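You operate a simulated robot arm through the tools that you are given. There is no shell and no other tool.

The job below is to be done with a simulated two-armed robot. You get a single attempt, and the scene is never put back.

Task
Vacuum the spilt mix off the filling bench.
Fine: put the nozzle back and switch the vacuum off. Set down upright: nozzle.
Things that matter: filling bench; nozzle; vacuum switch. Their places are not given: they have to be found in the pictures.

It is judged by the outcome, as a careful person would: the job done as asked, and still so three seconds after it is handed in. It fails if anything else is knocked over, pushed out of place, dropped, spilled or broken.

Robot
Two 7-joint arms with fingered hands on one trunk that stands fixed in place. Base frame: the origin is at the foot of the trunk, x ahead of it, y to its left, z up. Readings come in m, rad, newtons and seconds.
The left shoulder is at [0.02, 0.269, 1.172], the right one opposite. Each reaches about 1.298 m from its shoulder. Payload 5 kg a hand.
The tool frame of a hand sits at the grasp point between the pads (the TCP): z along the fingers, y along the line on which they close. The tips reach 0.042 m beyond it. The gripper opens to 0.208 m; its body begins 0.119 m behind the TCP. The gripper is a hand of 4 fingers: y runs from the thumb to the fingers, the wrist lies at [0, 0, -0.317] in the tool frame, and closing takes about 1.5 s.
Orientation is that of the tool frame in the base frame, as [roll, pitch, yaw] about the fixed x, y, z axes, in that order (R = Rz(yaw) Ry(pitch) Rx(roll)). With the fingers straight down and closing along the base's y, the tool's x points along the base's -x, its y along +y and its z along -z.

Tools
- The arms move only by the tool step_arm. It takes "left_targets", "right_targets" or both (then of equal length, played together; a hand with none holds still); each is a list of rows, each a list of 6 numbers: the shift along the base's x, y, z in m, then the turn, a rotation vector about the base's x, y, z in rad. In form: [[tx, ty, tz, wx, wy, wz], ...]. A call has 1 to 20 rows; each row shifts and turns the commanded pose from where the row before left it. "left_gripper" and "right_gripper" are, for a hand that has rows, the opening, from 0 (shut) to 1 (fully open), set as the call begins (left out, the last holds). A row lasts 0.2 s, in which the tool goes at most 0.05 m and 0.15 rad; a call with a longer step from one row to the next is refused whole, and so is a gripper value outside its range. A pose out of reach is approached as far as the arm can. The call stops where the force on the tool passes 40 N (or 10 N more than at its start, if that is more) or the arm is blocked; 0.2 s more then pass. Each finger travels about 0.153 m/s and halts on what it meets, pressing with about 25 N; the grip force reading is that of the motor and also rises with nothing between the fingers. The clock runs only during rows and for 0.2 s after the last one: add rows that do not move to give the fingers time. It gives the time, the measured TCP pose, the force on the tool (base axes), the opening and the grip force at its end, in the units of the frame above (readings bear some noise), with the torque about the TCP (base axes, N m) and any sound that the robot's microphone picked up.
- Cameras (640 x 400 px; columns grow to the right, rows downward): "scene" is now at [0.1447, 0.0475, 1.4371]; the picture's right is [0.55, -0.83, 0.00], its down [-0.47, -0.31, -0.83] and it looks along [0.69, 0.46, -0.56] (base axes); focal length 343 px, centre (320, 200). "left" rides on the left gripper at [-0.093, 0.001, -0.146] in its tool frame; the picture's right is [-0.01, -1.00, 0.00], its down [0.84, -0.01, -0.54] and it looks along [0.54, -0.01, 0.84] (tool axes); focal length 280 px, centre (320, 200). "right" rides on the right gripper at [0.094, 0.001, -0.146] in its tool frame; the picture's right is [-0.01, 1.00, 0.00], its down [-0.84, -0.01, -0.54] and it looks along [-0.54, -0.01, 0.84] (tool axes); focal length 280 px, centre (320, 200).
- get_image(camera): a new picture of that camera. The clock stands still meanwhile.
- move_column(by): moves the trunk up (or, below 0, down) by that many m; the arms and the scene camera ride with it, the base frame stays. It gives what a move gives, with no picture.
- set_fingers(finger1, finger2, finger3, thumb_bend, hand): sets how far each is bent, from 0 (flat) to 100 (curled in); at 30 the hand is open as for a grip, at 70 the pads meet at the TCP. One left out holds its place. A second passes; each finger stops where it meets its share of the squeeze, and holds until it gets a number again. A gripper value or a shape takes the hand back. It gives what a move gives, with no picture; readings hold the bend of each and the force on the fingers (four entries, about 0 where the hand has none), thumb and palm.
- grasp_type(shape, hand): the hand has 4 fingers and takes this shape, open, in about a second: jaw (thumb against the fingers, like two jaws); tri (thumb and two fingers); tip (a fingertip pinch); poke (one finger out to press); point (the index stretched); flat (the hand flat); cup (the hand cupped); fist (a fist). The gripper value then closes the fingers along that shape, each until it touches; the sizes above hold for jaw. It gives what a move gives, with no picture.
- head_to(pan, tilt): turns the head with the scene camera to pan (to the left, within 1.396 rad either way) and tilt (down, from -0.506 to 1.204), counted from straight ahead of the robot (the tilt from the chest, where the trunk bows). It gives what a move gives.
- measure_at(camera, pixels): for up to 12 pixels [column, row] of the newest picture of that camera ("zoom" is the newest enlarged one), the place [x, y, z] in the base frame of the surface seen there, good to about 0.003 m. The clock stands still meanwhile.
- enlarge(camera, box): a new picture of the part [left, top, right, bottom] of that camera's present view, enlarged. The clock stands still meanwhile.
- hand_in(): hands the job in; it is judged then, once.

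Unless the task says otherwise, let go and move clear before handing in.

The tools are called by a JSON object that holds its "api" and its "payload". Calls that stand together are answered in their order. step_arm: Moves the arms, as the interface text tells. Its arguments: {"type":"object","properties":{"left_targets":{"type":"array"},"left_gripper":{"type":"number"},"right_targets":{"type":"array"},"right_gripper":{"type":"number"}},"required":[]} The other tools are called the same way: move_column (by) moves the trunk up or down; grasp_type (shape, hand) gives the hand a shape; set_fingers (finger1, finger2, finger3, thumb_bend, hand) moves the fingers one by one; head_to (pan, tilt) turns the head that bears the scene camera; get_image (camera) takes a picture; measure_at (camera, pixels) gives the place of the surface under pixels of a picture; enlarge (camera, box) takes an enlarged picture of a part of a camera's view; hand_in () hands the job in.

At the start:

```text
time: 0.0
left_eef_pos: [0.3845, 0.4226, 1.2623]
left_ee_rot: [3.141, 0.0, -2.781]
left_wrist_force: [0.4, 0.1, 0.1]
left_moment: [0.03, 0.0, 0.02]
left_width: 0.2076
left_finger_force: 0.1
left_shape: jaw
left_bend: [30.0, 30.0, 30.0, 30.0]
left_finger forces: [0.1, 0.1, 0.0, 0.0, 0.1, 0.0]
right_eef_pos: [0.5715, 0.0009, 1.1962]
right_ee_rot: [-3.141, 0.001, -2.782]
right_wrist_force: [-1.1, 0.1, 0.2]
right_moment: [0.03, 0.0, 0.0]
right_width: 0.2079
right_finger_force: 0.0
right_shape: jaw
right_bend: [30.0, 30.0, 30.0, 30.0]
right_finger forces: [0.0, 0.0, 0.0, 0.0, 0.0, 0.0]
trunk travel left (down, up): [-0.55, 0.071]
head pan, tilt (commanded): [0.585, 0.595]
```

scene: 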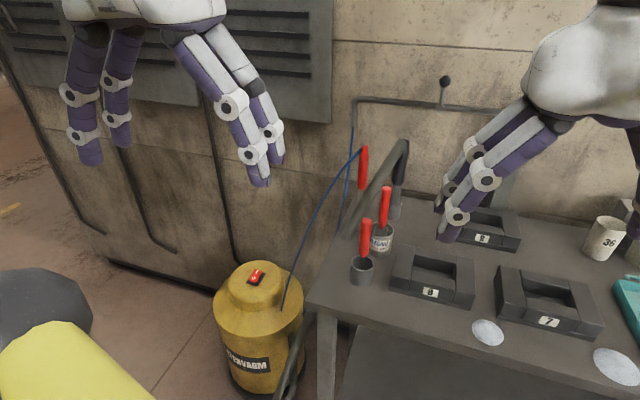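
right: 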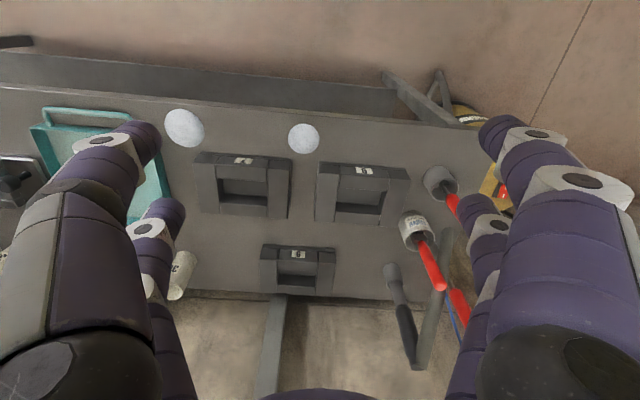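
left: 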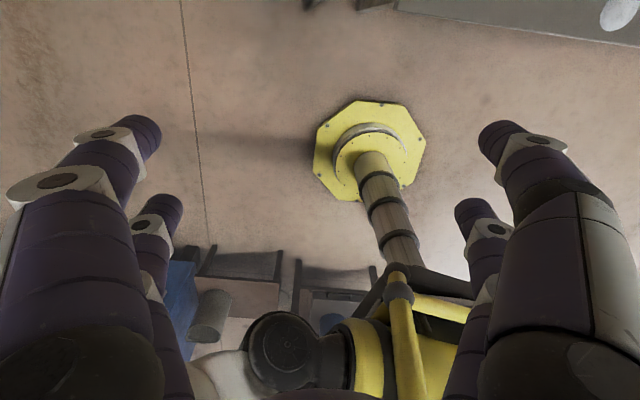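

The scene picture shows the bench with two white powder patches near (488,332) and (617,366), a yellow vacuum with a red switch at (256,275), and several red-handled objects near (365,235). I'll enlarge the important parts and look further to the right.

{"api": "enlarge", "payload": {"camera": "scene", "box": [300, 120, 460, 300]}}

{"api": "enlarge", "payload": {"camera": "scene", "box": [200, 240, 360, 400]}}

{"api": "head_to", "payload": {"pan": 0.1, "tilt": 0.7}}

{"api": "get_image", "payload": {"camera": "scene"}}

```text
2.22 times, centred on (380, 210) of scene
```

zoom: 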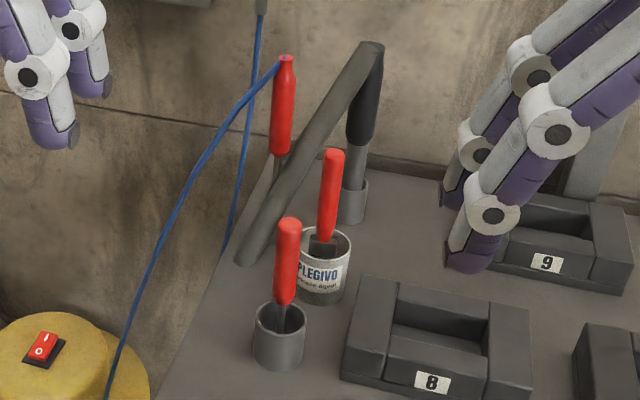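

```text
2.50 times, centred on (280, 320) of scene
```

zoom: 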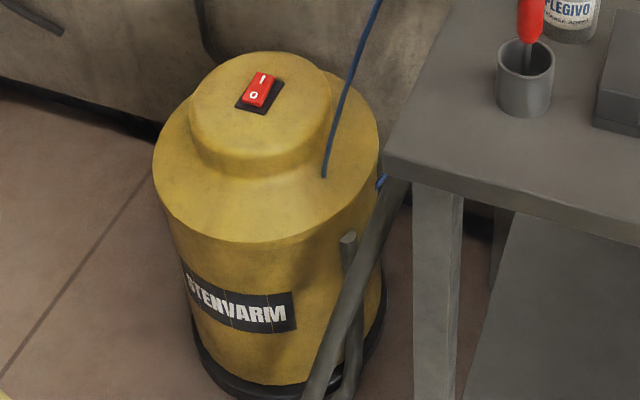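

```text
time: 0.9
left_eef_pos: [0.3849, 0.4217, 1.2616]
left_ee_rot: [-3.141, 0.0, -2.779]
left_wrist_force: [-0.3, 0.1, 0.7]
left_moment: [0.01, -0.02, -0.02]
left_width: 0.2078
left_finger_force: 0.0
left_shape: jaw
left_bend: [30.0, 30.0, 30.0, 30.0]
left_finger forces: [0.0, 0.0, 0.0, 0.1, 0.0, 0.1]
right_eef_pos: [0.5709, 0.0008, 1.1975]
right_ee_rot: [3.141, 0.0, -2.782]
right_wrist_force: [-0.1, 0.3, 0.7]
right_moment: [0.02, 0.01, 0.01]
right_width: 0.2079
right_finger_force: 0.0
right_shape: jaw
right_bend: [30.0, 30.0, 30.0, 30.0]
right_finger forces: [0.0, 0.0, 0.0, 0.0, 0.0, 0.1]
trunk travel left (down, up): [-0.55, 0.071]
head pan, tilt (commanded): [0.099, 0.7]
```

```text
taken
```

scene: 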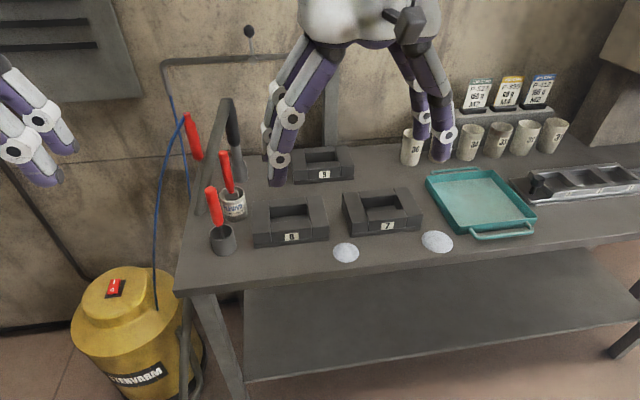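

The bench has two whitish patches at (346,252) and (437,241). A grey nozzle with a dark grip stands in a holder near (236,150), with its hose arching left. I'll zoom in on the spills, the nozzle and the right side of the bench.

{"api": "enlarge", "payload": {"camera": "scene", "box": [160, 80, 280, 280]}}

{"api": "measure_at", "payload": {"camera": "zoom", "pixels": [[320, 100], [330, 160], [300, 60], [330, 230], [345, 245], [280, 120]]}}

{"api": "enlarge", "payload": {"camera": "scene", "box": [300, 200, 480, 300]}}

{"api": "measure_at", "payload": {"camera": "scene", "pixels": [[346, 252], [333, 252], [359, 252], [346, 243], [346, 262], [437, 241], [421, 241], [453, 241], [437, 231], [437, 252]]}}

{"api": "enlarge", "payload": {"camera": "scene", "box": [400, 60, 640, 260]}}

{"api": "enlarge", "payload": {"camera": "scene", "box": [60, 240, 220, 400]}}

{"api": "measure_at", "payload": {"camera": "zoom", "pixels": [[220, 170], [230, 190], [210, 200], [220, 205]]}}

```text
2.00 times, centred on (220, 180) of scene
```

zoom: 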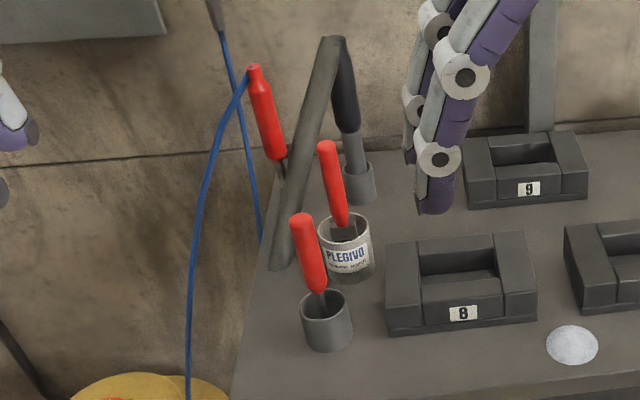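

```text
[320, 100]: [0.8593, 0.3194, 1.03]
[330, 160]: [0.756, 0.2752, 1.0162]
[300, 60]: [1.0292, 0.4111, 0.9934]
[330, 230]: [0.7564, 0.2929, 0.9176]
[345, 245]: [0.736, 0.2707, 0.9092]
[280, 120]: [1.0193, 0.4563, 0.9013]
```

```text
3.56 times, centred on (390, 250) of scene
```

zoom: 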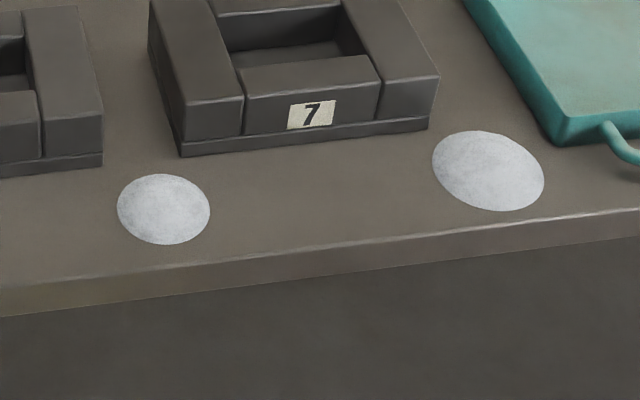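

```text
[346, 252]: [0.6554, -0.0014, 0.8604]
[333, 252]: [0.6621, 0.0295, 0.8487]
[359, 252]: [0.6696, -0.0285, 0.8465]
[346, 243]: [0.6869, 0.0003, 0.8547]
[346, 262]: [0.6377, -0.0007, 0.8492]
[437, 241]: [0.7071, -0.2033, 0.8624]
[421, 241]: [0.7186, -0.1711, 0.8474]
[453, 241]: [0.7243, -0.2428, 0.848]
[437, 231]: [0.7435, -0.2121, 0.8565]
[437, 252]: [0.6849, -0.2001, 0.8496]
```

```text
2.00 times, centred on (520, 160) of scene
```

zoom: 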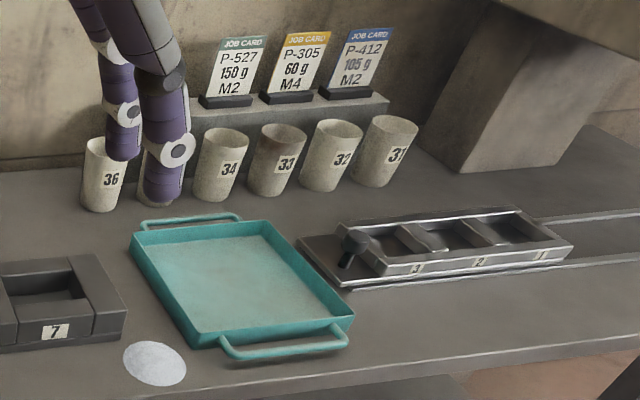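

```text
2.50 times, centred on (140, 320) of scene
```

zoom: 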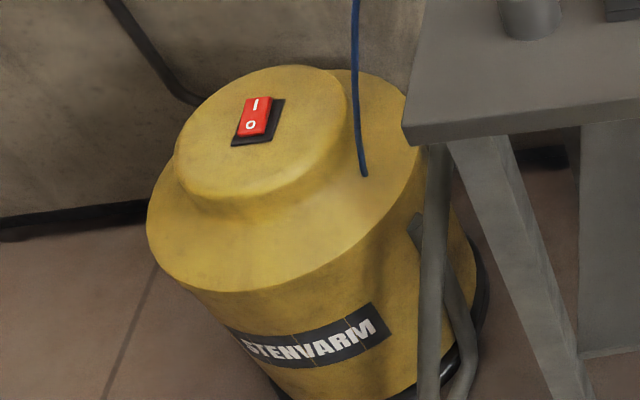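

```text
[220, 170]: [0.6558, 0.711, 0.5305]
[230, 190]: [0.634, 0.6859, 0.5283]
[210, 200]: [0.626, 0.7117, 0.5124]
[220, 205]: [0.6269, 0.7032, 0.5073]
```

The piles centre near (0.657, 0.0) and (0.714, −0.205), with the bench top at z≈0.848. Now I'll turn the head toward the nozzle and vacuum to identify the nozzle, the hose and the switch state.

{"api": "head_to", "payload": {"pan": 0.5, "tilt": 0.75}}

{"api": "get_image", "payload": {"camera": "scene"}}

{"api": "enlarge", "payload": {"camera": "scene", "box": [310, 60, 470, 220]}}

```text
time: 1.8
left_eef_pos: [0.3845, 0.4227, 1.2616]
left_ee_rot: [-3.14, 0.001, -2.781]
left_wrist_force: [0.8, 0.1, 0.3]
left_moment: [0.0, -0.02, 0.01]
left_width: 0.2075
left_finger_force: 0.1
left_shape: jaw
left_bend: [30.0, 30.0, 30.0, 30.0]
left_finger forces: [0.0, 0.0, 0.0, 0.1, 0.0, 0.0]
right_eef_pos: [0.5719, -0.0007, 1.1963]
right_ee_rot: [3.141, 0.001, -2.78]
right_wrist_force: [0.6, -0.7, -0.1]
right_moment: [-0.01, 0.01, -0.02]
right_width: 0.2076
right_finger_force: 0.0
right_shape: jaw
right_bend: [30.0, 30.0, 30.0, 30.0]
right_finger forces: [0.0, 0.1, 0.0, 0.0, 0.0, 0.1]
trunk travel left (down, up): [-0.55, 0.071]
head pan, tilt (commanded): [0.499, 0.75]
```

```text
taken
```

scene: 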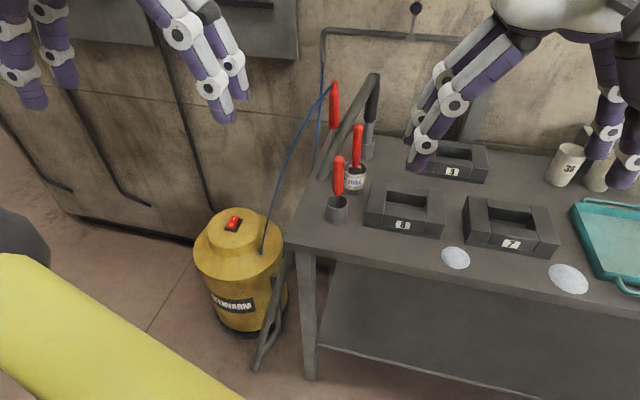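

```text
2.50 times, centred on (390, 140) of scene
```

zoom: 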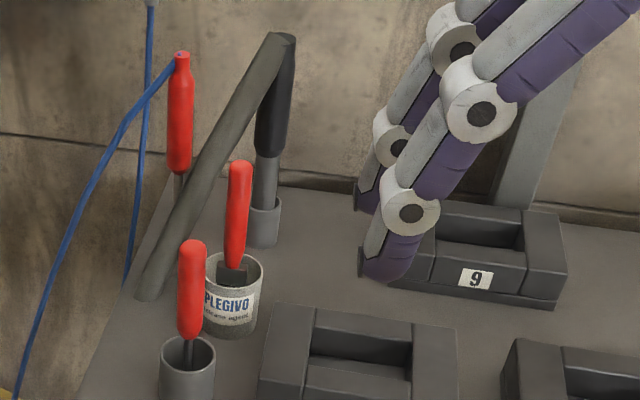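

The zoom shows the nozzle with a black grip (275,110), a grey tube (265,180) and a holder cup (262,220), its thick hose running down over the bench's left edge. I'll measure all of these and the tools around it.

{"api": "measure_at", "payload": {"camera": "zoom", "pixels": [[284, 40], [280, 60], [276, 90], [271, 125], [270, 145], [266, 170], [266, 190], [262, 215], [262, 238], [250, 75], [200, 180], [150, 280]]}}

{"api": "measure_at", "payload": {"camera": "zoom", "pixels": [[181, 60], [180, 120], [178, 165], [238, 170], [235, 240], [191, 250], [190, 320], [230, 300], [190, 370], [288, 90], [264, 90], [255, 168]]}}

{"api": "enlarge", "payload": {"camera": "scene", "box": [180, 190, 310, 380]}}

{"api": "enlarge", "payload": {"camera": "scene", "box": [215, 205, 255, 240]}}

{"api": "measure_at", "payload": {"camera": "scene", "pixels": [[233, 219], [233, 223], [233, 227], [228, 222], [238, 223], [240, 245], [262, 250], [245, 215], [280, 180]]}}

```text
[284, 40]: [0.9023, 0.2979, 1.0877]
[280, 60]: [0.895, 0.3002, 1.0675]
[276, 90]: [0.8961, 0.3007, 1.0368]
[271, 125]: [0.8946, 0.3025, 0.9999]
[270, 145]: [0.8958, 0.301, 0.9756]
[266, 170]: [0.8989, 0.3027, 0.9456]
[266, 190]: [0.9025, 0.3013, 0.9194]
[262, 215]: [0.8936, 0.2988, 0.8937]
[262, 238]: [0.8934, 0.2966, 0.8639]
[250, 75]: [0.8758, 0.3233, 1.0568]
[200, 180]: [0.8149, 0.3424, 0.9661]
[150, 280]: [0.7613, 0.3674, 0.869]
```

```text
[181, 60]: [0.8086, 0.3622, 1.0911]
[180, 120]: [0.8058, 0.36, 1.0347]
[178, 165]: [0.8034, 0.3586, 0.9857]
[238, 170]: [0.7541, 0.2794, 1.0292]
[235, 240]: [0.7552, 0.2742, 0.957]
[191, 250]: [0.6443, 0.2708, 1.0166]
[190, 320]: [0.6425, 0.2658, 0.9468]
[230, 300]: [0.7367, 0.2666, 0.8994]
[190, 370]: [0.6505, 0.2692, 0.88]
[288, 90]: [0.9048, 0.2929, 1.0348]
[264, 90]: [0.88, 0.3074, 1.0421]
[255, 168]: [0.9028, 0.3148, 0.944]
```

```text
2.11 times, centred on (245, 285) of scene
```

zoom: 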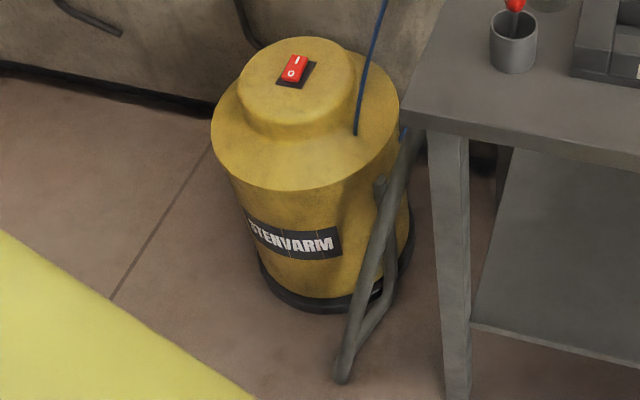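

```text
11.43 times, centred on (235, 222) of scene
```

zoom: 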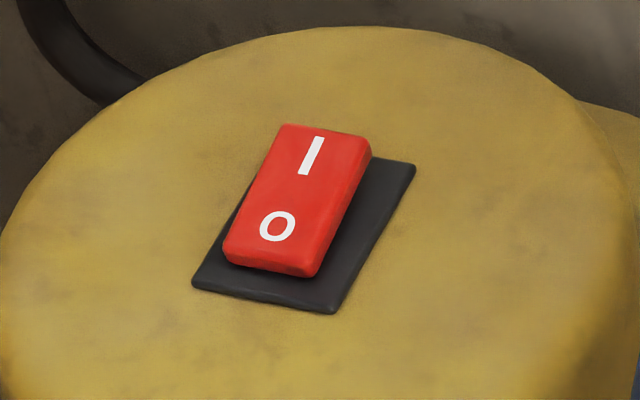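

```text
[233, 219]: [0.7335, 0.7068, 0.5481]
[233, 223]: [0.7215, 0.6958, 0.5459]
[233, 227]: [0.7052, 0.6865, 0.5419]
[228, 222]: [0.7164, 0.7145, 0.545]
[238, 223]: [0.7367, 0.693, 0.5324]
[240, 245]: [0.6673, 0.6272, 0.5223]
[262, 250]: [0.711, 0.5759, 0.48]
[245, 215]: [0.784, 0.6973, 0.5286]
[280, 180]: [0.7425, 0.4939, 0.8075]
```

The rocker sits at about (0.72, 0.70, 0.545), and its I end looks raised, so the vacuum seems to be off. The nozzle stands at (0.90, 0.30) with its grip from z 0.975 to 1.09. I'll measure the rocker tilt on the zoom, then look at the hands and the wall.

{"api": "measure_at", "payload": {"camera": "zoom", "pixels": [[325, 135], [312, 155], [300, 180], [290, 205], [277, 228], [265, 250], [265, 265], [400, 180], [330, 300], [230, 280], [150, 200], [450, 250]]}}

{"api": "enlarge", "payload": {"camera": "scene", "box": [400, 0, 640, 200]}}

{"api": "measure_at", "payload": {"camera": "scene", "pixels": [[300, 100], [400, 100], [390, 60], [400, 150], [385, 170], [500, 160], [345, 60], [440, 200], [450, 150]]}}

```text
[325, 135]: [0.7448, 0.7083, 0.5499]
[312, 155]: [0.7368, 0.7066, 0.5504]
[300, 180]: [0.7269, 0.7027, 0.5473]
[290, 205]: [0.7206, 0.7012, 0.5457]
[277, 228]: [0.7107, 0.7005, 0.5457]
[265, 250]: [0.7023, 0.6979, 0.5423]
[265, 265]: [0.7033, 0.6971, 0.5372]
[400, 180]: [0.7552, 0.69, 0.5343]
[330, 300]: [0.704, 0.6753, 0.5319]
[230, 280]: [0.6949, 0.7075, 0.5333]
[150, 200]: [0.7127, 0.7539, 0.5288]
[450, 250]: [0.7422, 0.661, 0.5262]
```

```text
2.00 times, centred on (520, 100) of scene
```

zoom: 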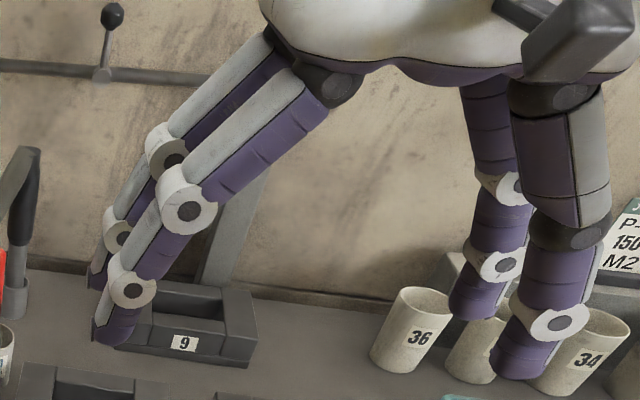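

```text
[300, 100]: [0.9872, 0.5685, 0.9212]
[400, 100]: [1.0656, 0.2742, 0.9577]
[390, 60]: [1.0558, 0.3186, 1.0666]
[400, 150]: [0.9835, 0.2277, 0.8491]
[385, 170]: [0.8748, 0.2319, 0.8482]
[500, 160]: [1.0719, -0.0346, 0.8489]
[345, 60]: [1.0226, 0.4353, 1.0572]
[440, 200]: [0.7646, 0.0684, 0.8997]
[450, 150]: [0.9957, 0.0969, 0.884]
```

The rocker rises from its O end (z 0.542) to its I end (z 0.550), so it's currently off, and pressing the I end near (0.738, 0.706) will turn it on. I'll shape the left hand to poke and check where its fingertip is.

{"api": "grasp_type", "payload": {"hand": "left", "shape": "poke"}}

{"api": "head_to", "payload": {"pan": 0.8, "tilt": 0.5}}

{"api": "get_image", "payload": {"camera": "scene"}}

{"api": "get_image", "payload": {"camera": "left"}}

```text
time: 2.7
left_eef_pos: [0.3852, 0.4221, 1.2624]
left_ee_rot: [3.14, 0.0, -2.78]
left_wrist_force: [-0.3, 0.6, 0.1]
left_moment: [0.05, -0.01, 0.01]
left_width: 0.0002
left_finger_force: 0.1
left_shape: poke
left_bend: [100.0, 100.0, 100.0, 33.0]
left_finger forces: [0.0, 0.0, 0.0, 0.0, 0.1, 0.0]
right_eef_pos: [0.5712, -0.001, 1.1972]
right_ee_rot: [3.141, 0.002, -2.781]
right_wrist_force: [-0.1, -0.1, -0.5]
right_moment: [0.01, 0.03, -0.02]
right_width: 0.2077
right_finger_force: 0.1
right_shape: jaw
right_bend: [30.0, 30.0, 30.0, 30.0]
right_finger forces: [0.0, 0.0, 0.1, 0.0, 0.0, 0.0]
trunk travel left (down, up): [-0.55, 0.071]
head pan, tilt (commanded): [0.499, 0.75]
```

```text
time: 3.5
left_eef_pos: [0.3845, 0.4228, 1.2621]
left_ee_rot: [-3.141, 0.001, -2.78]
left_wrist_force: [-0.9, 0.1, -0.6]
left_moment: [0.01, -0.01, 0.01]
left_width: 0.0003
left_finger_force: 0.0
left_shape: poke
left_bend: [100.0, 100.0, 100.0, 33.0]
left_finger forces: [0.0, 0.0, 0.0, 0.1, 0.0, 0.0]
right_eef_pos: [0.572, 0.0001, 1.1968]
right_ee_rot: [3.141, 0.0, -2.781]
right_wrist_force: [-1.3, 0.4, 0.0]
right_moment: [-0.02, 0.01, -0.02]
right_width: 0.2079
right_finger_force: 0.1
right_shape: jaw
right_bend: [30.0, 30.0, 30.0, 30.0]
right_finger forces: [0.0, 0.0, 0.1, 0.0, 0.1, 0.0]
trunk travel left (down, up): [-0.55, 0.071]
head pan, tilt (commanded): [0.799, 0.499]
```

```text
taken
```

scene: 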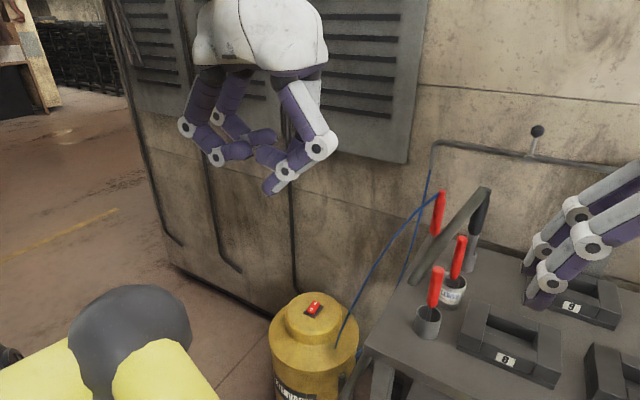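

```text
taken
```

left: 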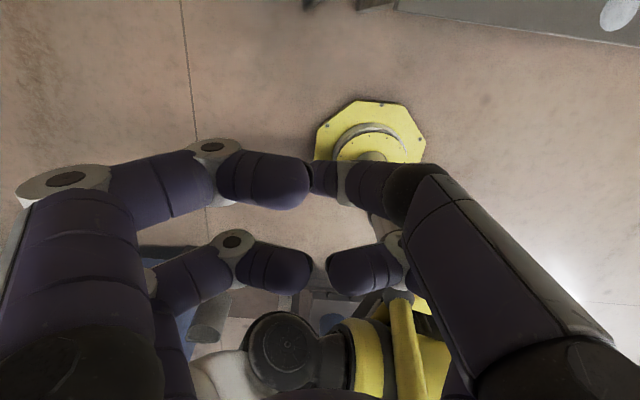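

In poke shape all the fingers curl in (around 270,170 and 350,180) and none is plainly extended. I'll try point.

{"api": "grasp_type", "payload": {"hand": "left", "shape": "point"}}

{"api": "get_image", "payload": {"camera": "left"}}

{"api": "enlarge", "payload": {"camera": "scene", "box": [140, 0, 380, 220]}}

```text
time: 4.4
left_eef_pos: [0.3835, 0.4223, 1.2627]
left_ee_rot: [3.141, 0.0, -2.781]
left_wrist_force: [0.7, -0.2, 0.7]
left_moment: [0.01, 0.01, -0.04]
left_width: 0.2019
left_finger_force: 0.0
left_shape: point
left_bend: [70.0, 100.0, 100.0, 32.0]
left_finger forces: [0.1, 0.0, 0.1, 0.0, 0.1, 0.0]
right_eef_pos: [0.5716, 0.001, 1.1976]
right_ee_rot: [-3.141, 0.001, -2.78]
right_wrist_force: [0.5, 0.1, -0.5]
right_moment: [-0.01, 0.0, -0.03]
right_width: 0.2076
right_finger_force: 0.0
right_shape: jaw
right_bend: [30.0, 30.0, 30.0, 30.0]
right_finger forces: [0.0, 0.0, 0.1, 0.1, 0.0, 0.0]
trunk travel left (down, up): [-0.55, 0.071]
head pan, tilt (commanded): [0.799, 0.499]
```

```text
taken
```

left: 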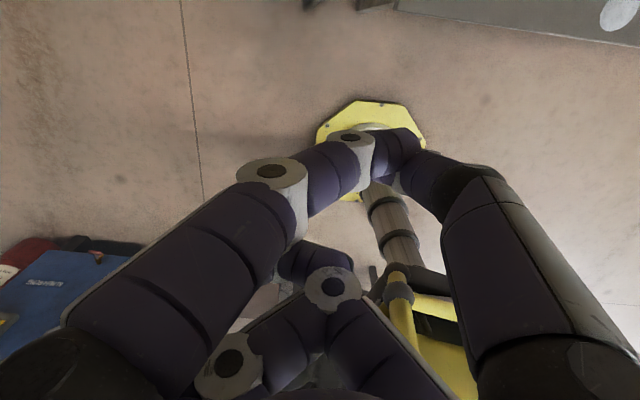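

```text
1.82 times, centred on (260, 110) of scene
```

zoom: 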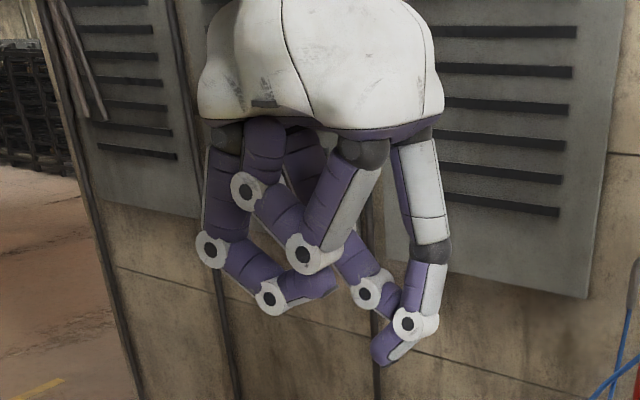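

Point leaves finger1 at bend 70 touching the thumb side, with the others curled. I'll test single-finger control to get one straight finger: finger1 at 30, others curled.

{"api": "set_fingers", "payload": {"hand": "left", "finger1": 40, "finger2": 100, "finger3": 100, "thumb_bend": 100}}

{"api": "get_image", "payload": {"camera": "left"}}

{"api": "enlarge", "payload": {"camera": "scene", "box": [140, 0, 380, 220]}}

```text
time: 5.4
left_eef_pos: [0.3839, 0.4218, 1.2625]
left_ee_rot: [-3.141, 0.001, -2.78]
left_wrist_force: [-0.5, 0.0, -0.9]
left_moment: [-0.03, 0.0, -0.02]
left_width: 0.0702
left_finger_force: 0.0
left_shape: fingers
left_bend: [40.0, 89.0, 100.0, 100.0]
left_finger forces: [0.0, 0.0, 0.1, 0.0, 0.1, 0.0]
right_eef_pos: [0.5705, 0.001, 1.1974]
right_ee_rot: [3.141, -0.001, -2.781]
right_wrist_force: [0.0, -0.1, -0.9]
right_moment: [-0.04, 0.02, 0.02]
right_width: 0.2078
right_finger_force: 0.0
right_shape: jaw
right_bend: [30.0, 30.0, 30.0, 30.0]
right_finger forces: [0.0, 0.0, 0.1, 0.1, 0.0, 0.1]
trunk travel left (down, up): [-0.55, 0.071]
head pan, tilt (commanded): [0.799, 0.499]
```

```text
taken
```

left: 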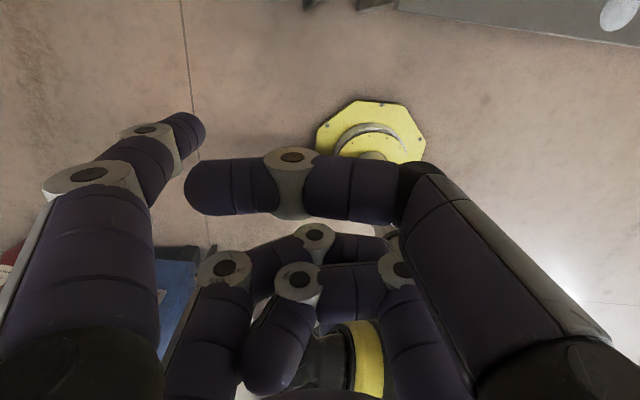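

```text
1.82 times, centred on (260, 110) of scene
```

zoom: 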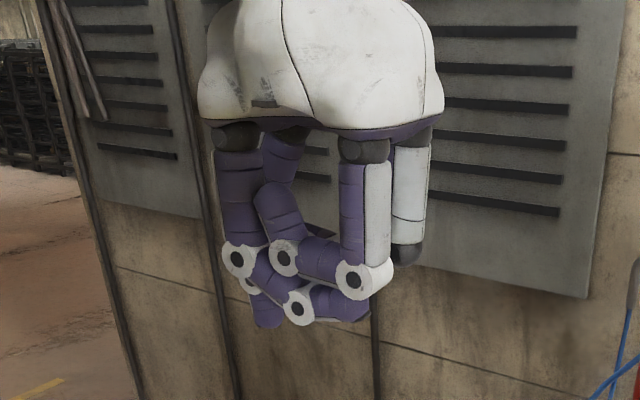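

Finger1 is the near-left digit, straight at bend 40, with its tip at about pixel (185,130) in the left picture. The other three are curled. I'll measure where the tip and the other digits sit relative to the TCP.

{"api": "measure_at", "payload": {"camera": "left", "pixels": [[185, 125], [195, 130], [175, 120], [190, 145], [145, 130], [90, 175], [290, 157], [200, 185], [345, 175], [315, 235], [295, 270], [270, 370]]}}

{"api": "measure_at", "payload": {"camera": "zoom", "pixels": [[265, 315], [270, 325], [300, 310], [345, 310], [410, 255], [355, 280], [230, 255], [255, 300]]}}

```text
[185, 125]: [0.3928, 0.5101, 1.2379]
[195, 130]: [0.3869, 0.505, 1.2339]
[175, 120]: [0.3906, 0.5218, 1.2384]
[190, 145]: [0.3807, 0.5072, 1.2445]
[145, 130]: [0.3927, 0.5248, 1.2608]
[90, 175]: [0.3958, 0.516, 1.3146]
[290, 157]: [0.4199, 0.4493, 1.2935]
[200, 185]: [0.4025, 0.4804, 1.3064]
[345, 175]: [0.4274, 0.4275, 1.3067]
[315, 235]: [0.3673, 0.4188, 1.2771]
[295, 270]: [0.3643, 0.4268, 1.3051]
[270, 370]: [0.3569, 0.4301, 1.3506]
```

```text
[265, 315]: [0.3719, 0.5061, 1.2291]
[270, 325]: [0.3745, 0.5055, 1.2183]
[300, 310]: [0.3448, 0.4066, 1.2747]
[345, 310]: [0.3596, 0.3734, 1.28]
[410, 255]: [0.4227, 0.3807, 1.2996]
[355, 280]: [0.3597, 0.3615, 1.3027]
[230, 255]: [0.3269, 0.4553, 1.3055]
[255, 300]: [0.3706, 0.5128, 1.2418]
```

Finger1's tip sits about 0.044 m past the TCP and 0.089 m to the side, and it's clear of the other digits by 5 cm. Before approaching the switch I'll measure the blue cord's path and the vacuum body so the hand comes in away from them.

{"api": "get_image", "payload": {"camera": "scene"}}

{"api": "measure_at", "payload": {"camera": "scene", "pixels": [[405, 220], [390, 238], [378, 257], [367, 276], [357, 295], [346, 320], [337, 345], [310, 305], [314, 313], [290, 310], [345, 310], [300, 340]]}}

{"api": "enlarge", "payload": {"camera": "scene", "box": [250, 180, 450, 400]}}

```text
taken
```

scene: 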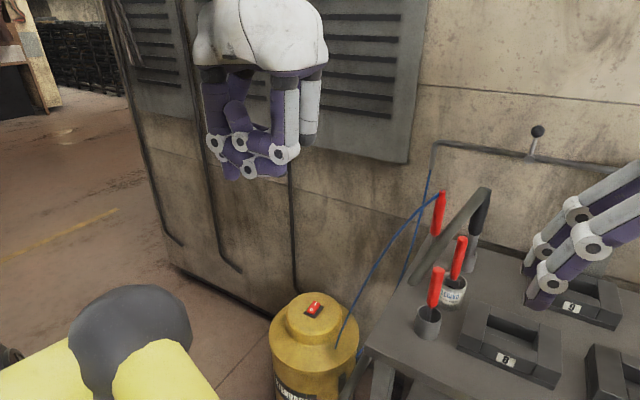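

```text
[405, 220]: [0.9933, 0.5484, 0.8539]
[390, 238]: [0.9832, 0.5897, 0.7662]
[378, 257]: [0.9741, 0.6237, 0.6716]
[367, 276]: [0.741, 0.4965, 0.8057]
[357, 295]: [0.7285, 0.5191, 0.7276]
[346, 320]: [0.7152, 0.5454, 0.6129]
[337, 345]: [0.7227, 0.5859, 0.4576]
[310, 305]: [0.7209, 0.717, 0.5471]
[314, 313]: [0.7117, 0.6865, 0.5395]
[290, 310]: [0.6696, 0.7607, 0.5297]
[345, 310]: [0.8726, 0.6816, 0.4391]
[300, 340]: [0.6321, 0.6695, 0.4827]
```

```text
1.82 times, centred on (350, 290) of scene
```

zoom: 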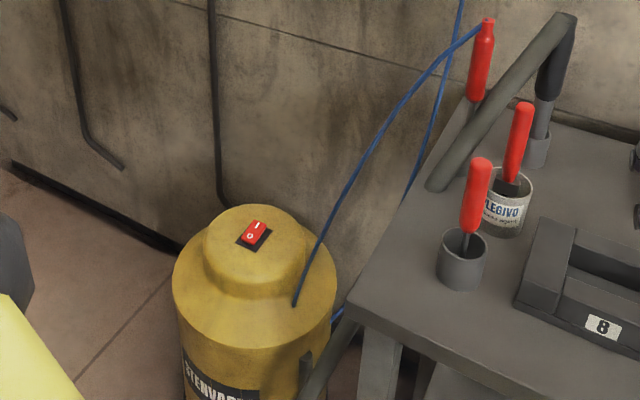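

The cord hangs at y 0.50–0.58 just right of the vacuum, so I'll bring the left hand in from the robot's side, turned about −1.93 rad so finger1 leads and the palm stays at about (0.655, 0.74). First I move above the vacuum at a safe height.

{"api": "step_arm", "payload": {"left_targets": [[0.0208, 0.0244, -0.0277, 0, 0, -0.1485], [0.0208, 0.0244, -0.0277, 0, 0, -0.1485], [0.0208, 0.0244, -0.0277, 0, 0, -0.1485], [0.0208, 0.0244, -0.0277, 0, 0, -0.1485], [0.0208, 0.0244, -0.0277, 0, 0, -0.1485], [0.0208, 0.0244, -0.0277, 0, 0, -0.1485], [0.0208, 0.0244, -0.0277, 0, 0, -0.1485], [0.0208, 0.0244, -0.0277, 0, 0, -0.1485], [0.0208, 0.0244, -0.0277, 0, 0, -0.1485], [0.0208, 0.0244, -0.0277, 0, 0, -0.1485], [0.0208, 0.0244, -0.0277, 0, 0, -0.1485], [0.0208, 0.0244, -0.0277, 0, 0, -0.1485], [0.0208, 0.0244, -0.0277, 0, 0, -0.1485], [0, 0, 0, 0, 0, 0]]}}

{"api": "get_image", "payload": {"camera": "scene"}}

{"api": "get_image", "payload": {"camera": "left"}}

```text
time: 8.4
left_eef_pos: [0.652, 0.7415, 0.9028]
left_ee_rot: [3.141, 0.001, 1.573]
left_wrist_force: [0.4, -0.4, 0.7]
left_moment: [0.07, -0.02, 0.0]
left_width: 0.07
left_finger_force: 0.1
left_shape: fingers
left_bend: [40.0, 89.0, 100.0, 100.0]
left_finger forces: [0.0, 0.0, 0.0, 0.0, 0.1, 0.0]
right_eef_pos: [0.5706, -0.0008, 1.198]
right_ee_rot: [3.142, 0.001, -2.782]
right_wrist_force: [-0.4, -0.5, 0.9]
right_moment: [0.04, -0.03, -0.01]
right_width: 0.2079
right_finger_force: 0.0
right_shape: jaw
right_bend: [30.0, 30.0, 30.0, 30.0]
right_finger forces: [0.1, 0.0, 0.0, 0.0, 0.0, 0.0]
trunk travel left (down, up): [-0.55, 0.071]
head pan, tilt (commanded): [0.799, 0.499]
```

```text
taken
```

scene: 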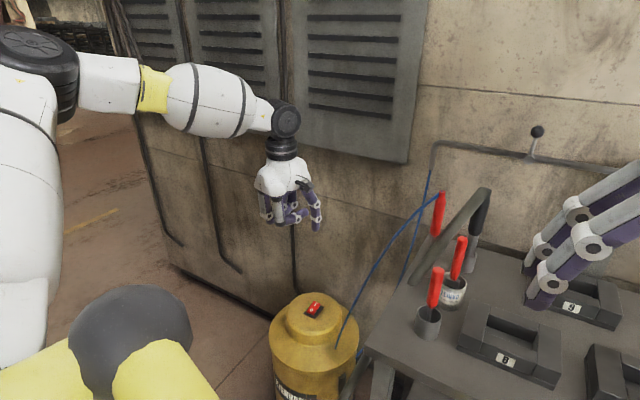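

```text
taken
```

left: 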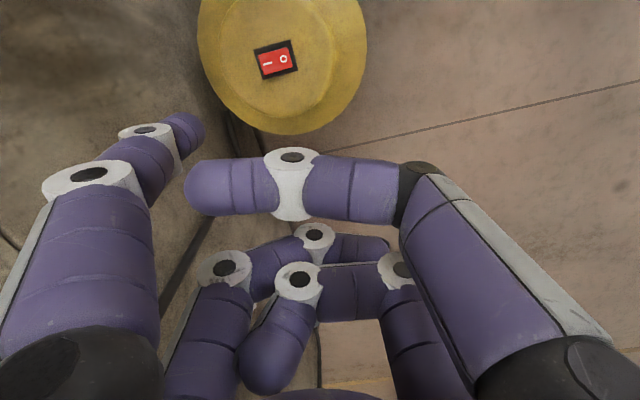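

The left hand is over the vacuum in the planned orientation, and the rocker is visible at (275,60) in the left view with I at left. I'll measure the fingertip and rocker from here to line them up.

{"api": "measure_at", "payload": {"camera": "left", "pixels": [[185, 118], [195, 125], [180, 122], [188, 145], [275, 60], [264, 64], [284, 59], [258, 66], [291, 57]]}}

{"api": "enlarge", "payload": {"camera": "left", "box": [220, 20, 330, 100]}}

{"api": "enlarge", "payload": {"camera": "scene", "box": [240, 150, 360, 350]}}

{"api": "measure_at", "payload": {"camera": "zoom", "pixels": [[355, 155], [352, 160], [358, 150], [350, 150], [300, 145], [265, 140]]}}

```text
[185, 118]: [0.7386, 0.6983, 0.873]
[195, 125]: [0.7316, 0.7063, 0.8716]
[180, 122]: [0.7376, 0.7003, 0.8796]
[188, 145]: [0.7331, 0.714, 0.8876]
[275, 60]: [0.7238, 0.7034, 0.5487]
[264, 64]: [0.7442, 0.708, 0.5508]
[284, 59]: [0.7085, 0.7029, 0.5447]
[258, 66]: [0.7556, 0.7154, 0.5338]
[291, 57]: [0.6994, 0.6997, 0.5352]
```

```text
5.00 times, centred on (275, 60) of left
```

zoom: 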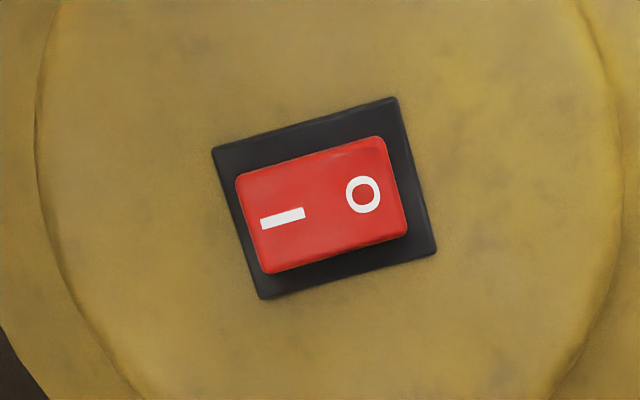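

```text
2.00 times, centred on (300, 250) of scene
```

zoom: 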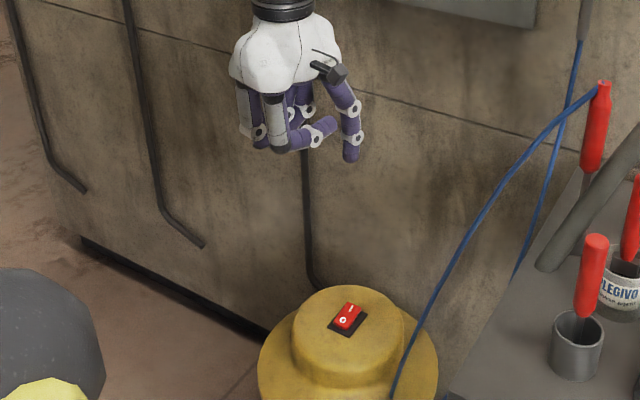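

```text
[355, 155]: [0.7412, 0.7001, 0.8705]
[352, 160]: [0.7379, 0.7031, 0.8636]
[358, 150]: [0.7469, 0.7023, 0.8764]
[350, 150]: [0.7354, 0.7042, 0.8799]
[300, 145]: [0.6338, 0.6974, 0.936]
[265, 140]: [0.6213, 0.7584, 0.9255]
```

The tip is at about (0.742, 0.711, 0.858) and the I mark is at about (0.739, 0.707, 0.550). I'll shift slightly and descend to roughly 2.5 cm above the rocker, then check.

{"api": "step_arm", "payload": {"left_targets": [[-0.004, -0.004, -0.04, 0, 0, 0], [0, 0, -0.04, 0, 0, 0], [0, 0, -0.04, 0, 0, 0], [0, 0, -0.04, 0, 0, 0], [0, 0, -0.04, 0, 0, 0], [0, 0, -0.04, 0, 0, 0], [0, 0, -0.035, 0, 0, 0], [0, 0, 0, 0, 0, 0]]}}

{"api": "get_image", "payload": {"camera": "left"}}

{"api": "enlarge", "payload": {"camera": "scene", "box": [240, 220, 380, 360]}}

```text
time: 10.2
left_eef_pos: [0.6493, 0.7342, 0.6274]
left_ee_rot: [-3.141, 0.0, 1.572]
left_wrist_force: [0.2, 0.2, 0.0]
left_moment: [0.03, 0.0, -0.01]
left_width: 0.0701
left_finger_force: 0.1
left_shape: fingers
left_bend: [40.0, 89.0, 100.0, 100.0]
left_finger forces: [0.0, 0.1, 0.1, 0.1, 0.0, 0.0]
right_eef_pos: [0.5706, -0.0007, 1.197]
right_ee_rot: [-3.141, 0.002, -2.78]
right_wrist_force: [0.2, -0.1, -0.6]
right_moment: [0.01, -0.03, -0.01]
right_width: 0.2079
right_finger_force: 0.1
right_shape: jaw
right_bend: [30.0, 30.0, 30.0, 30.0]
right_finger forces: [0.1, 0.0, 0.0, 0.1, 0.1, 0.1]
trunk travel left (down, up): [-0.55, 0.071]
head pan, tilt (commanded): [0.799, 0.499]
```

```text
taken
```

left: 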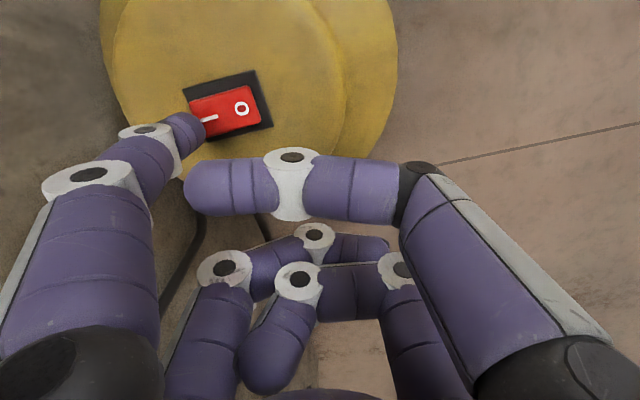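

```text
2.86 times, centred on (310, 290) of scene
```

zoom: 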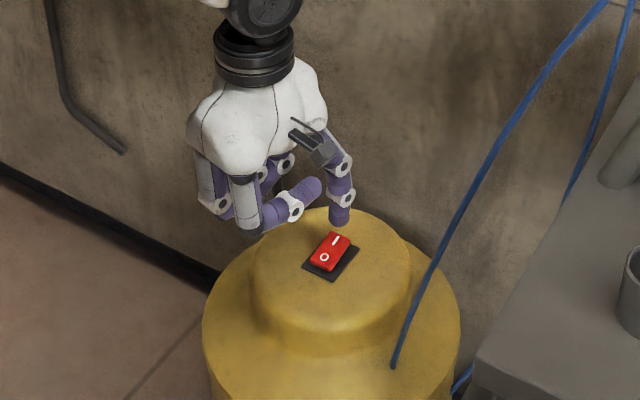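

The fingertip hovers just above the I half in the zoom at about (340,222). I'll measure tip and rocker once more.

{"api": "measure_at", "payload": {"camera": "zoom", "pixels": [[340, 222], [334, 215], [346, 215], [340, 210], [336, 240], [330, 250], [324, 257], [318, 265]]}}

{"api": "measure_at", "payload": {"camera": "left", "pixels": [[190, 120], [198, 125], [185, 135], [210, 118], [225, 112], [242, 108], [205, 128]]}}

```text
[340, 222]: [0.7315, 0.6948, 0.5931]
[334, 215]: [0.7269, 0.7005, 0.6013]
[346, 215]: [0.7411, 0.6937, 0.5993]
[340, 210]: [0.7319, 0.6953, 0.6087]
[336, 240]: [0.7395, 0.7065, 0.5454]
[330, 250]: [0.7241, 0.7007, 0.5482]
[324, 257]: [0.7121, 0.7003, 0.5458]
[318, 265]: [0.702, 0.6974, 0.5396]
```

```text
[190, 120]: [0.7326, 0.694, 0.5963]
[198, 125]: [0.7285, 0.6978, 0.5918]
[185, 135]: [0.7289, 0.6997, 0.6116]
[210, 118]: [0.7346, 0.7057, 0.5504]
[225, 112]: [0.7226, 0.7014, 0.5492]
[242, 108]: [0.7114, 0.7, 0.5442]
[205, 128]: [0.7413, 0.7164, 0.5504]
```

The tip centre is about (0.740, 0.703) with its bottom at z≈0.584, roughly 3.4 cm above the I end. I'll descend slowly in small steps and watch the force and sound.

{"api": "step_arm", "payload": {"left_targets": [[-0.002, 0.002, -0.012, 0, 0, 0], [0, 0, -0.01, 0, 0, 0], [0, 0, -0.005, 0, 0, 0], [0, 0, -0.004, 0, 0, 0], [0, 0, -0.003, 0, 0, 0], [0, 0, -0.003, 0, 0, 0], [0, 0, -0.003, 0, 0, 0]]}}

{"api": "get_image", "payload": {"camera": "left"}}

```text
time: 11.8
left_eef_pos: [0.6448, 0.7362, 0.5948]
left_ee_rot: [3.136, -0.003, 1.575]
left_wrist_force: [0.5, 1.3, 4.0]
left_moment: [-0.02, -0.42, 0.2]
left_width: 0.0707
left_finger_force: 2.0
left_shape: fingers
left_bend: [39.0, 89.0, 100.0, 100.0]
left_finger forces: [4.0, 0.0, 0.1, 0.0, 0.1, 0.1]
left hand out of reach, approached as far as the arm can: row 5, 7
right_eef_pos: [0.5709, -0.001, 1.1976]
right_ee_rot: [3.14, 0.0, -2.782]
right_wrist_force: [-0.4, -0.1, 0.2]
right_moment: [0.0, -0.01, 0.02]
right_width: 0.2074
right_finger_force: 0.0
right_shape: jaw
right_bend: [30.0, 30.0, 30.0, 30.0]
right_finger forces: [0.0, 0.0, 0.1, 0.1, 0.1, 0.0]
trunk travel left (down, up): [-0.55, 0.071]
head pan, tilt (commanded): [0.799, 0.499]
```

```text
taken
```

left: 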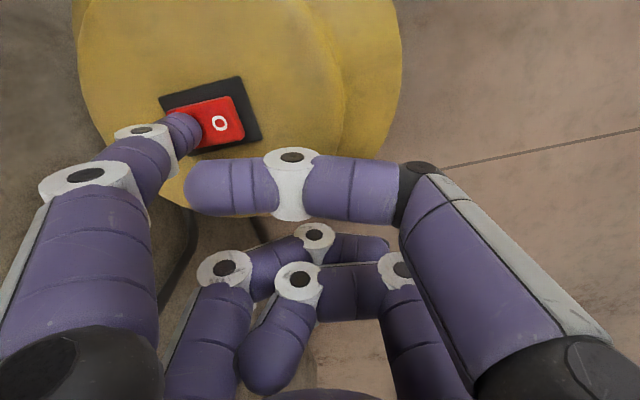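

There's contact at 4 N with the I half not yet thrown, and the arm is at its reach limit. I'll lift the finger, lower the trunk 0.15 m for more reach, and come back.

{"api": "step_arm", "payload": {"left_targets": [[0, 0, 0.03, 0, 0, 0], [0, 0, 0.04, 0, 0, 0], [0, 0, 0.04, 0, 0, 0], [0, 0, 0.04, 0, 0, 0], [0, 0, 0.04, 0, 0, 0], [0, 0, 0.02, 0, 0, 0]]}}

{"api": "move_column", "payload": {"by": -0.15}}

{"api": "get_image", "payload": {"camera": "scene"}}

{"api": "get_image", "payload": {"camera": "left"}}

```text
time: 13.2
left_eef_pos: [0.6471, 0.7352, 0.8024]
left_ee_rot: [-3.141, -0.001, 1.571]
left_wrist_force: [-0.4, 0.5, -0.9]
left_moment: [-0.02, -0.06, 0.01]
left_width: 0.0703
left_finger_force: 0.1
left_shape: fingers
left_bend: [40.0, 89.0, 100.0, 100.0]
left_finger forces: [0.1, 0.1, 0.0, 0.0, 0.0, 0.1]
right_eef_pos: [0.5708, -0.0004, 1.1971]
right_ee_rot: [3.141, -0.002, -2.78]
right_wrist_force: [1.1, -0.6, 0.3]
right_moment: [-0.03, -0.02, -0.01]
right_width: 0.208
right_finger_force: 0.1
right_shape: jaw
right_bend: [30.0, 30.0, 30.0, 30.0]
right_finger forces: [0.0, 0.0, 0.1, 0.0, 0.0, 0.0]
trunk travel left (down, up): [-0.55, 0.071]
head pan, tilt (commanded): [0.799, 0.499]
```

```text
time: 14.9
left_eef_pos: [0.6453, 0.7349, 0.6544]
left_ee_rot: [-3.141, 0.0, 1.574]
left_wrist_force: [-0.7, 0.1, 1.1]
left_moment: [0.04, -0.02, -0.01]
left_width: 0.0706
left_finger_force: 0.1
left_shape: fingers
left_bend: [40.0, 89.0, 100.0, 100.0]
left_finger forces: [0.0, 0.1, 0.0, 0.0, 0.0, 0.0]
right_eef_pos: [0.5726, -0.001, 1.0482]
right_ee_rot: [-3.141, 0.002, -2.78]
right_wrist_force: [-0.4, 0.1, -0.9]
right_moment: [0.03, -0.04, 0.0]
right_width: 0.2077
right_finger_force: 0.1
right_shape: jaw
right_bend: [30.0, 30.0, 30.0, 30.0]
right_finger forces: [0.1, 0.0, 0.0, 0.0, 0.0, 0.0]
trunk travel left (down, up): [-0.4, 0.221]
head pan, tilt (commanded): [0.799, 0.499]
```

```text
taken
```

scene: 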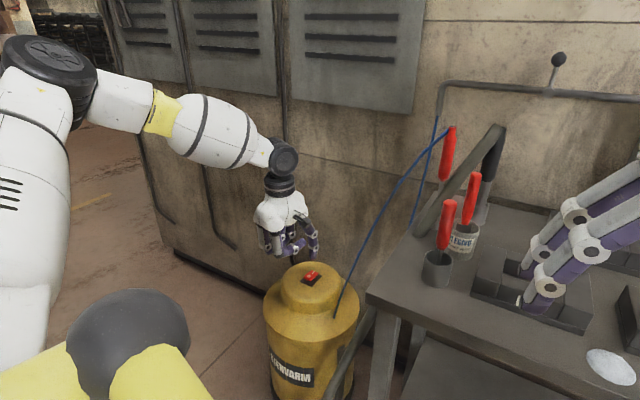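

```text
taken
```

left: 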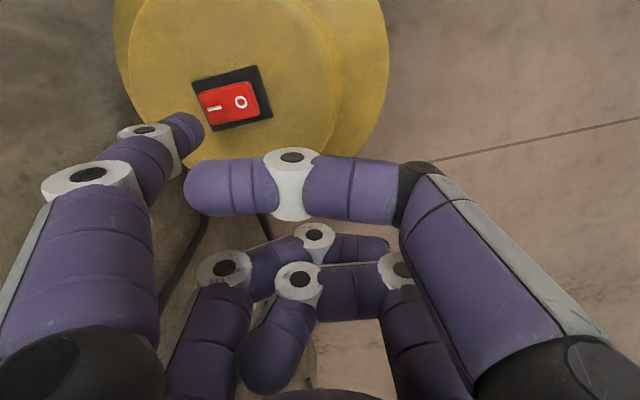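

After lowering, the left TCP is at (0.646, 0.735, 0.654) with the finger still over the I half. I'll descend slowly again through contact.

{"api": "step_arm", "payload": {"left_targets": [[0, 0, -0.02, 0, 0, 0], [0, 0, -0.02, 0, 0, 0], [0, 0, -0.012, 0, 0, 0], [0, 0, -0.005, 0, 0, 0], [0, 0, -0.004, 0, 0, 0], [0, 0, -0.003, 0, 0, 0], [0, 0, -0.003, 0, 0, 0], [0, 0, 0, 0, 0, 0]]}}

{"api": "get_image", "payload": {"camera": "left"}}

```text
time: 16.8
left_eef_pos: [0.6492, 0.7323, 0.5913]
left_ee_rot: [3.133, -0.001, 1.57]
left_wrist_force: [-2.5, 1.7, 21.1]
left_moment: [-0.64, -1.9, 0.11]
left_width: 0.071
left_finger_force: 9.9
left_shape: fingers
left_bend: [38.0, 89.0, 100.0, 100.0]
left_finger forces: [19.7, 0.1, 0.0, 0.0, 0.1, 0.0]
right_eef_pos: [0.5719, -0.0012, 1.0454]
right_ee_rot: [-3.141, 0.0, -2.782]
right_wrist_force: [-0.3, -0.7, 0.0]
right_moment: [-0.04, 0.11, -0.01]
right_width: 0.2079
right_finger_force: 0.1
right_shape: jaw
right_bend: [30.0, 30.0, 30.0, 30.0]
right_finger forces: [0.1, 0.1, 0.1, 0.1, 0.0, 0.1]
trunk travel left (down, up): [-0.4, 0.221]
head pan, tilt (commanded): [0.799, 0.499]
stopped in row 8 (left hand): the force on the tool passed its limit at 41 N (the readings are from after the stop); the commanded pose is now the measured one
```

```text
taken
```

left: 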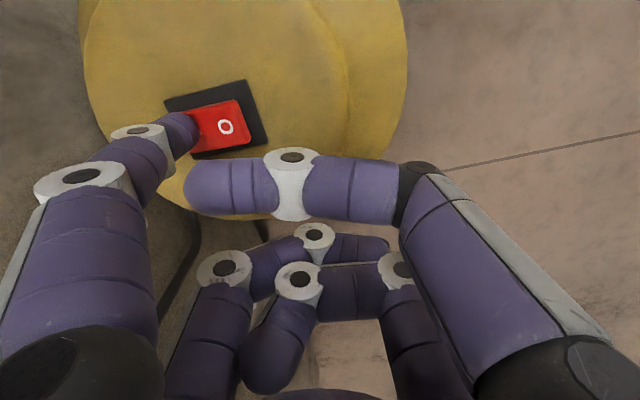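

The press reached 41 N and stopped, and the rocker looks more tilted, but no sound was reported. I'll lift and check the rocker's tilt.

{"api": "step_arm", "payload": {"left_targets": [[0, 0, 0.015, 0, 0, 0], [0, 0, 0.03, 0, 0, 0], [-0.02, 0, 0.03, 0, 0, 0], [-0.02, 0, 0.03, 0, 0, 0], [0, 0, 0, 0, 0, 0]]}}

{"api": "get_image", "payload": {"camera": "scene"}}

{"api": "enlarge", "payload": {"camera": "scene", "box": [290, 255, 335, 300]}}

{"api": "enlarge", "payload": {"camera": "left", "box": [140, 40, 340, 180]}}

```text
time: 18.0
left_eef_pos: [0.6059, 0.7349, 0.6921]
left_ee_rot: [3.138, 0.0, 1.57]
left_wrist_force: [0.4, 0.2, 0.5]
left_moment: [0.0, -0.04, 0.01]
left_width: 0.0706
left_finger_force: 0.1
left_shape: fingers
left_bend: [40.0, 89.0, 100.0, 100.0]
left_finger forces: [0.1, 0.1, 0.0, 0.0, 0.0, 0.1]
right_eef_pos: [0.5717, -0.001, 1.0468]
right_ee_rot: [3.14, 0.0, -2.781]
right_wrist_force: [0.4, -0.4, -0.2]
right_moment: [0.05, -0.04, 0.03]
right_width: 0.2077
right_finger_force: 0.0
right_shape: jaw
right_bend: [30.0, 30.0, 30.0, 30.0]
right_finger forces: [0.0, 0.1, 0.0, 0.0, 0.0, 0.0]
trunk travel left (down, up): [-0.4, 0.221]
head pan, tilt (commanded): [0.799, 0.499]
```

```text
taken
```

scene: 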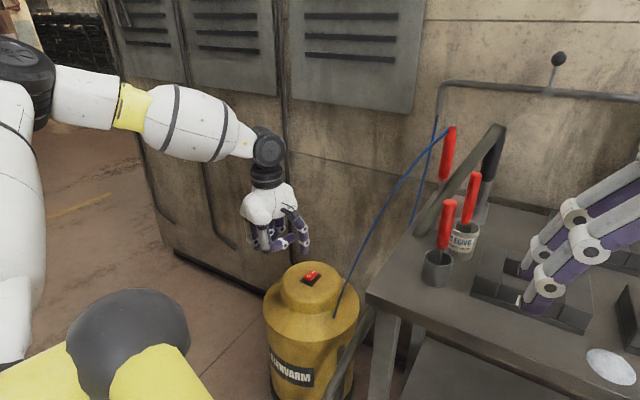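

```text
8.89 times, centred on (312, 278) of scene
```

zoom: 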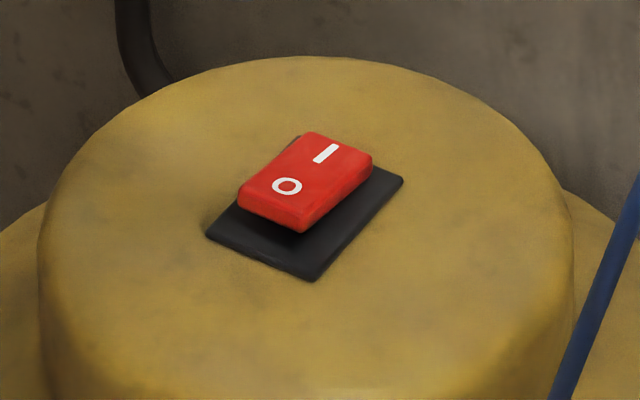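

```text
2.86 times, centred on (240, 110) of left
```

zoom: 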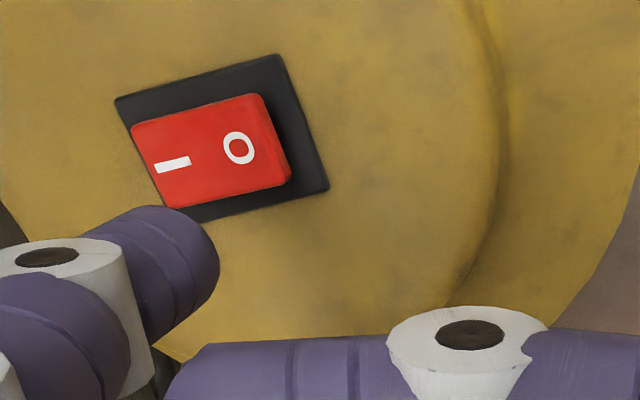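

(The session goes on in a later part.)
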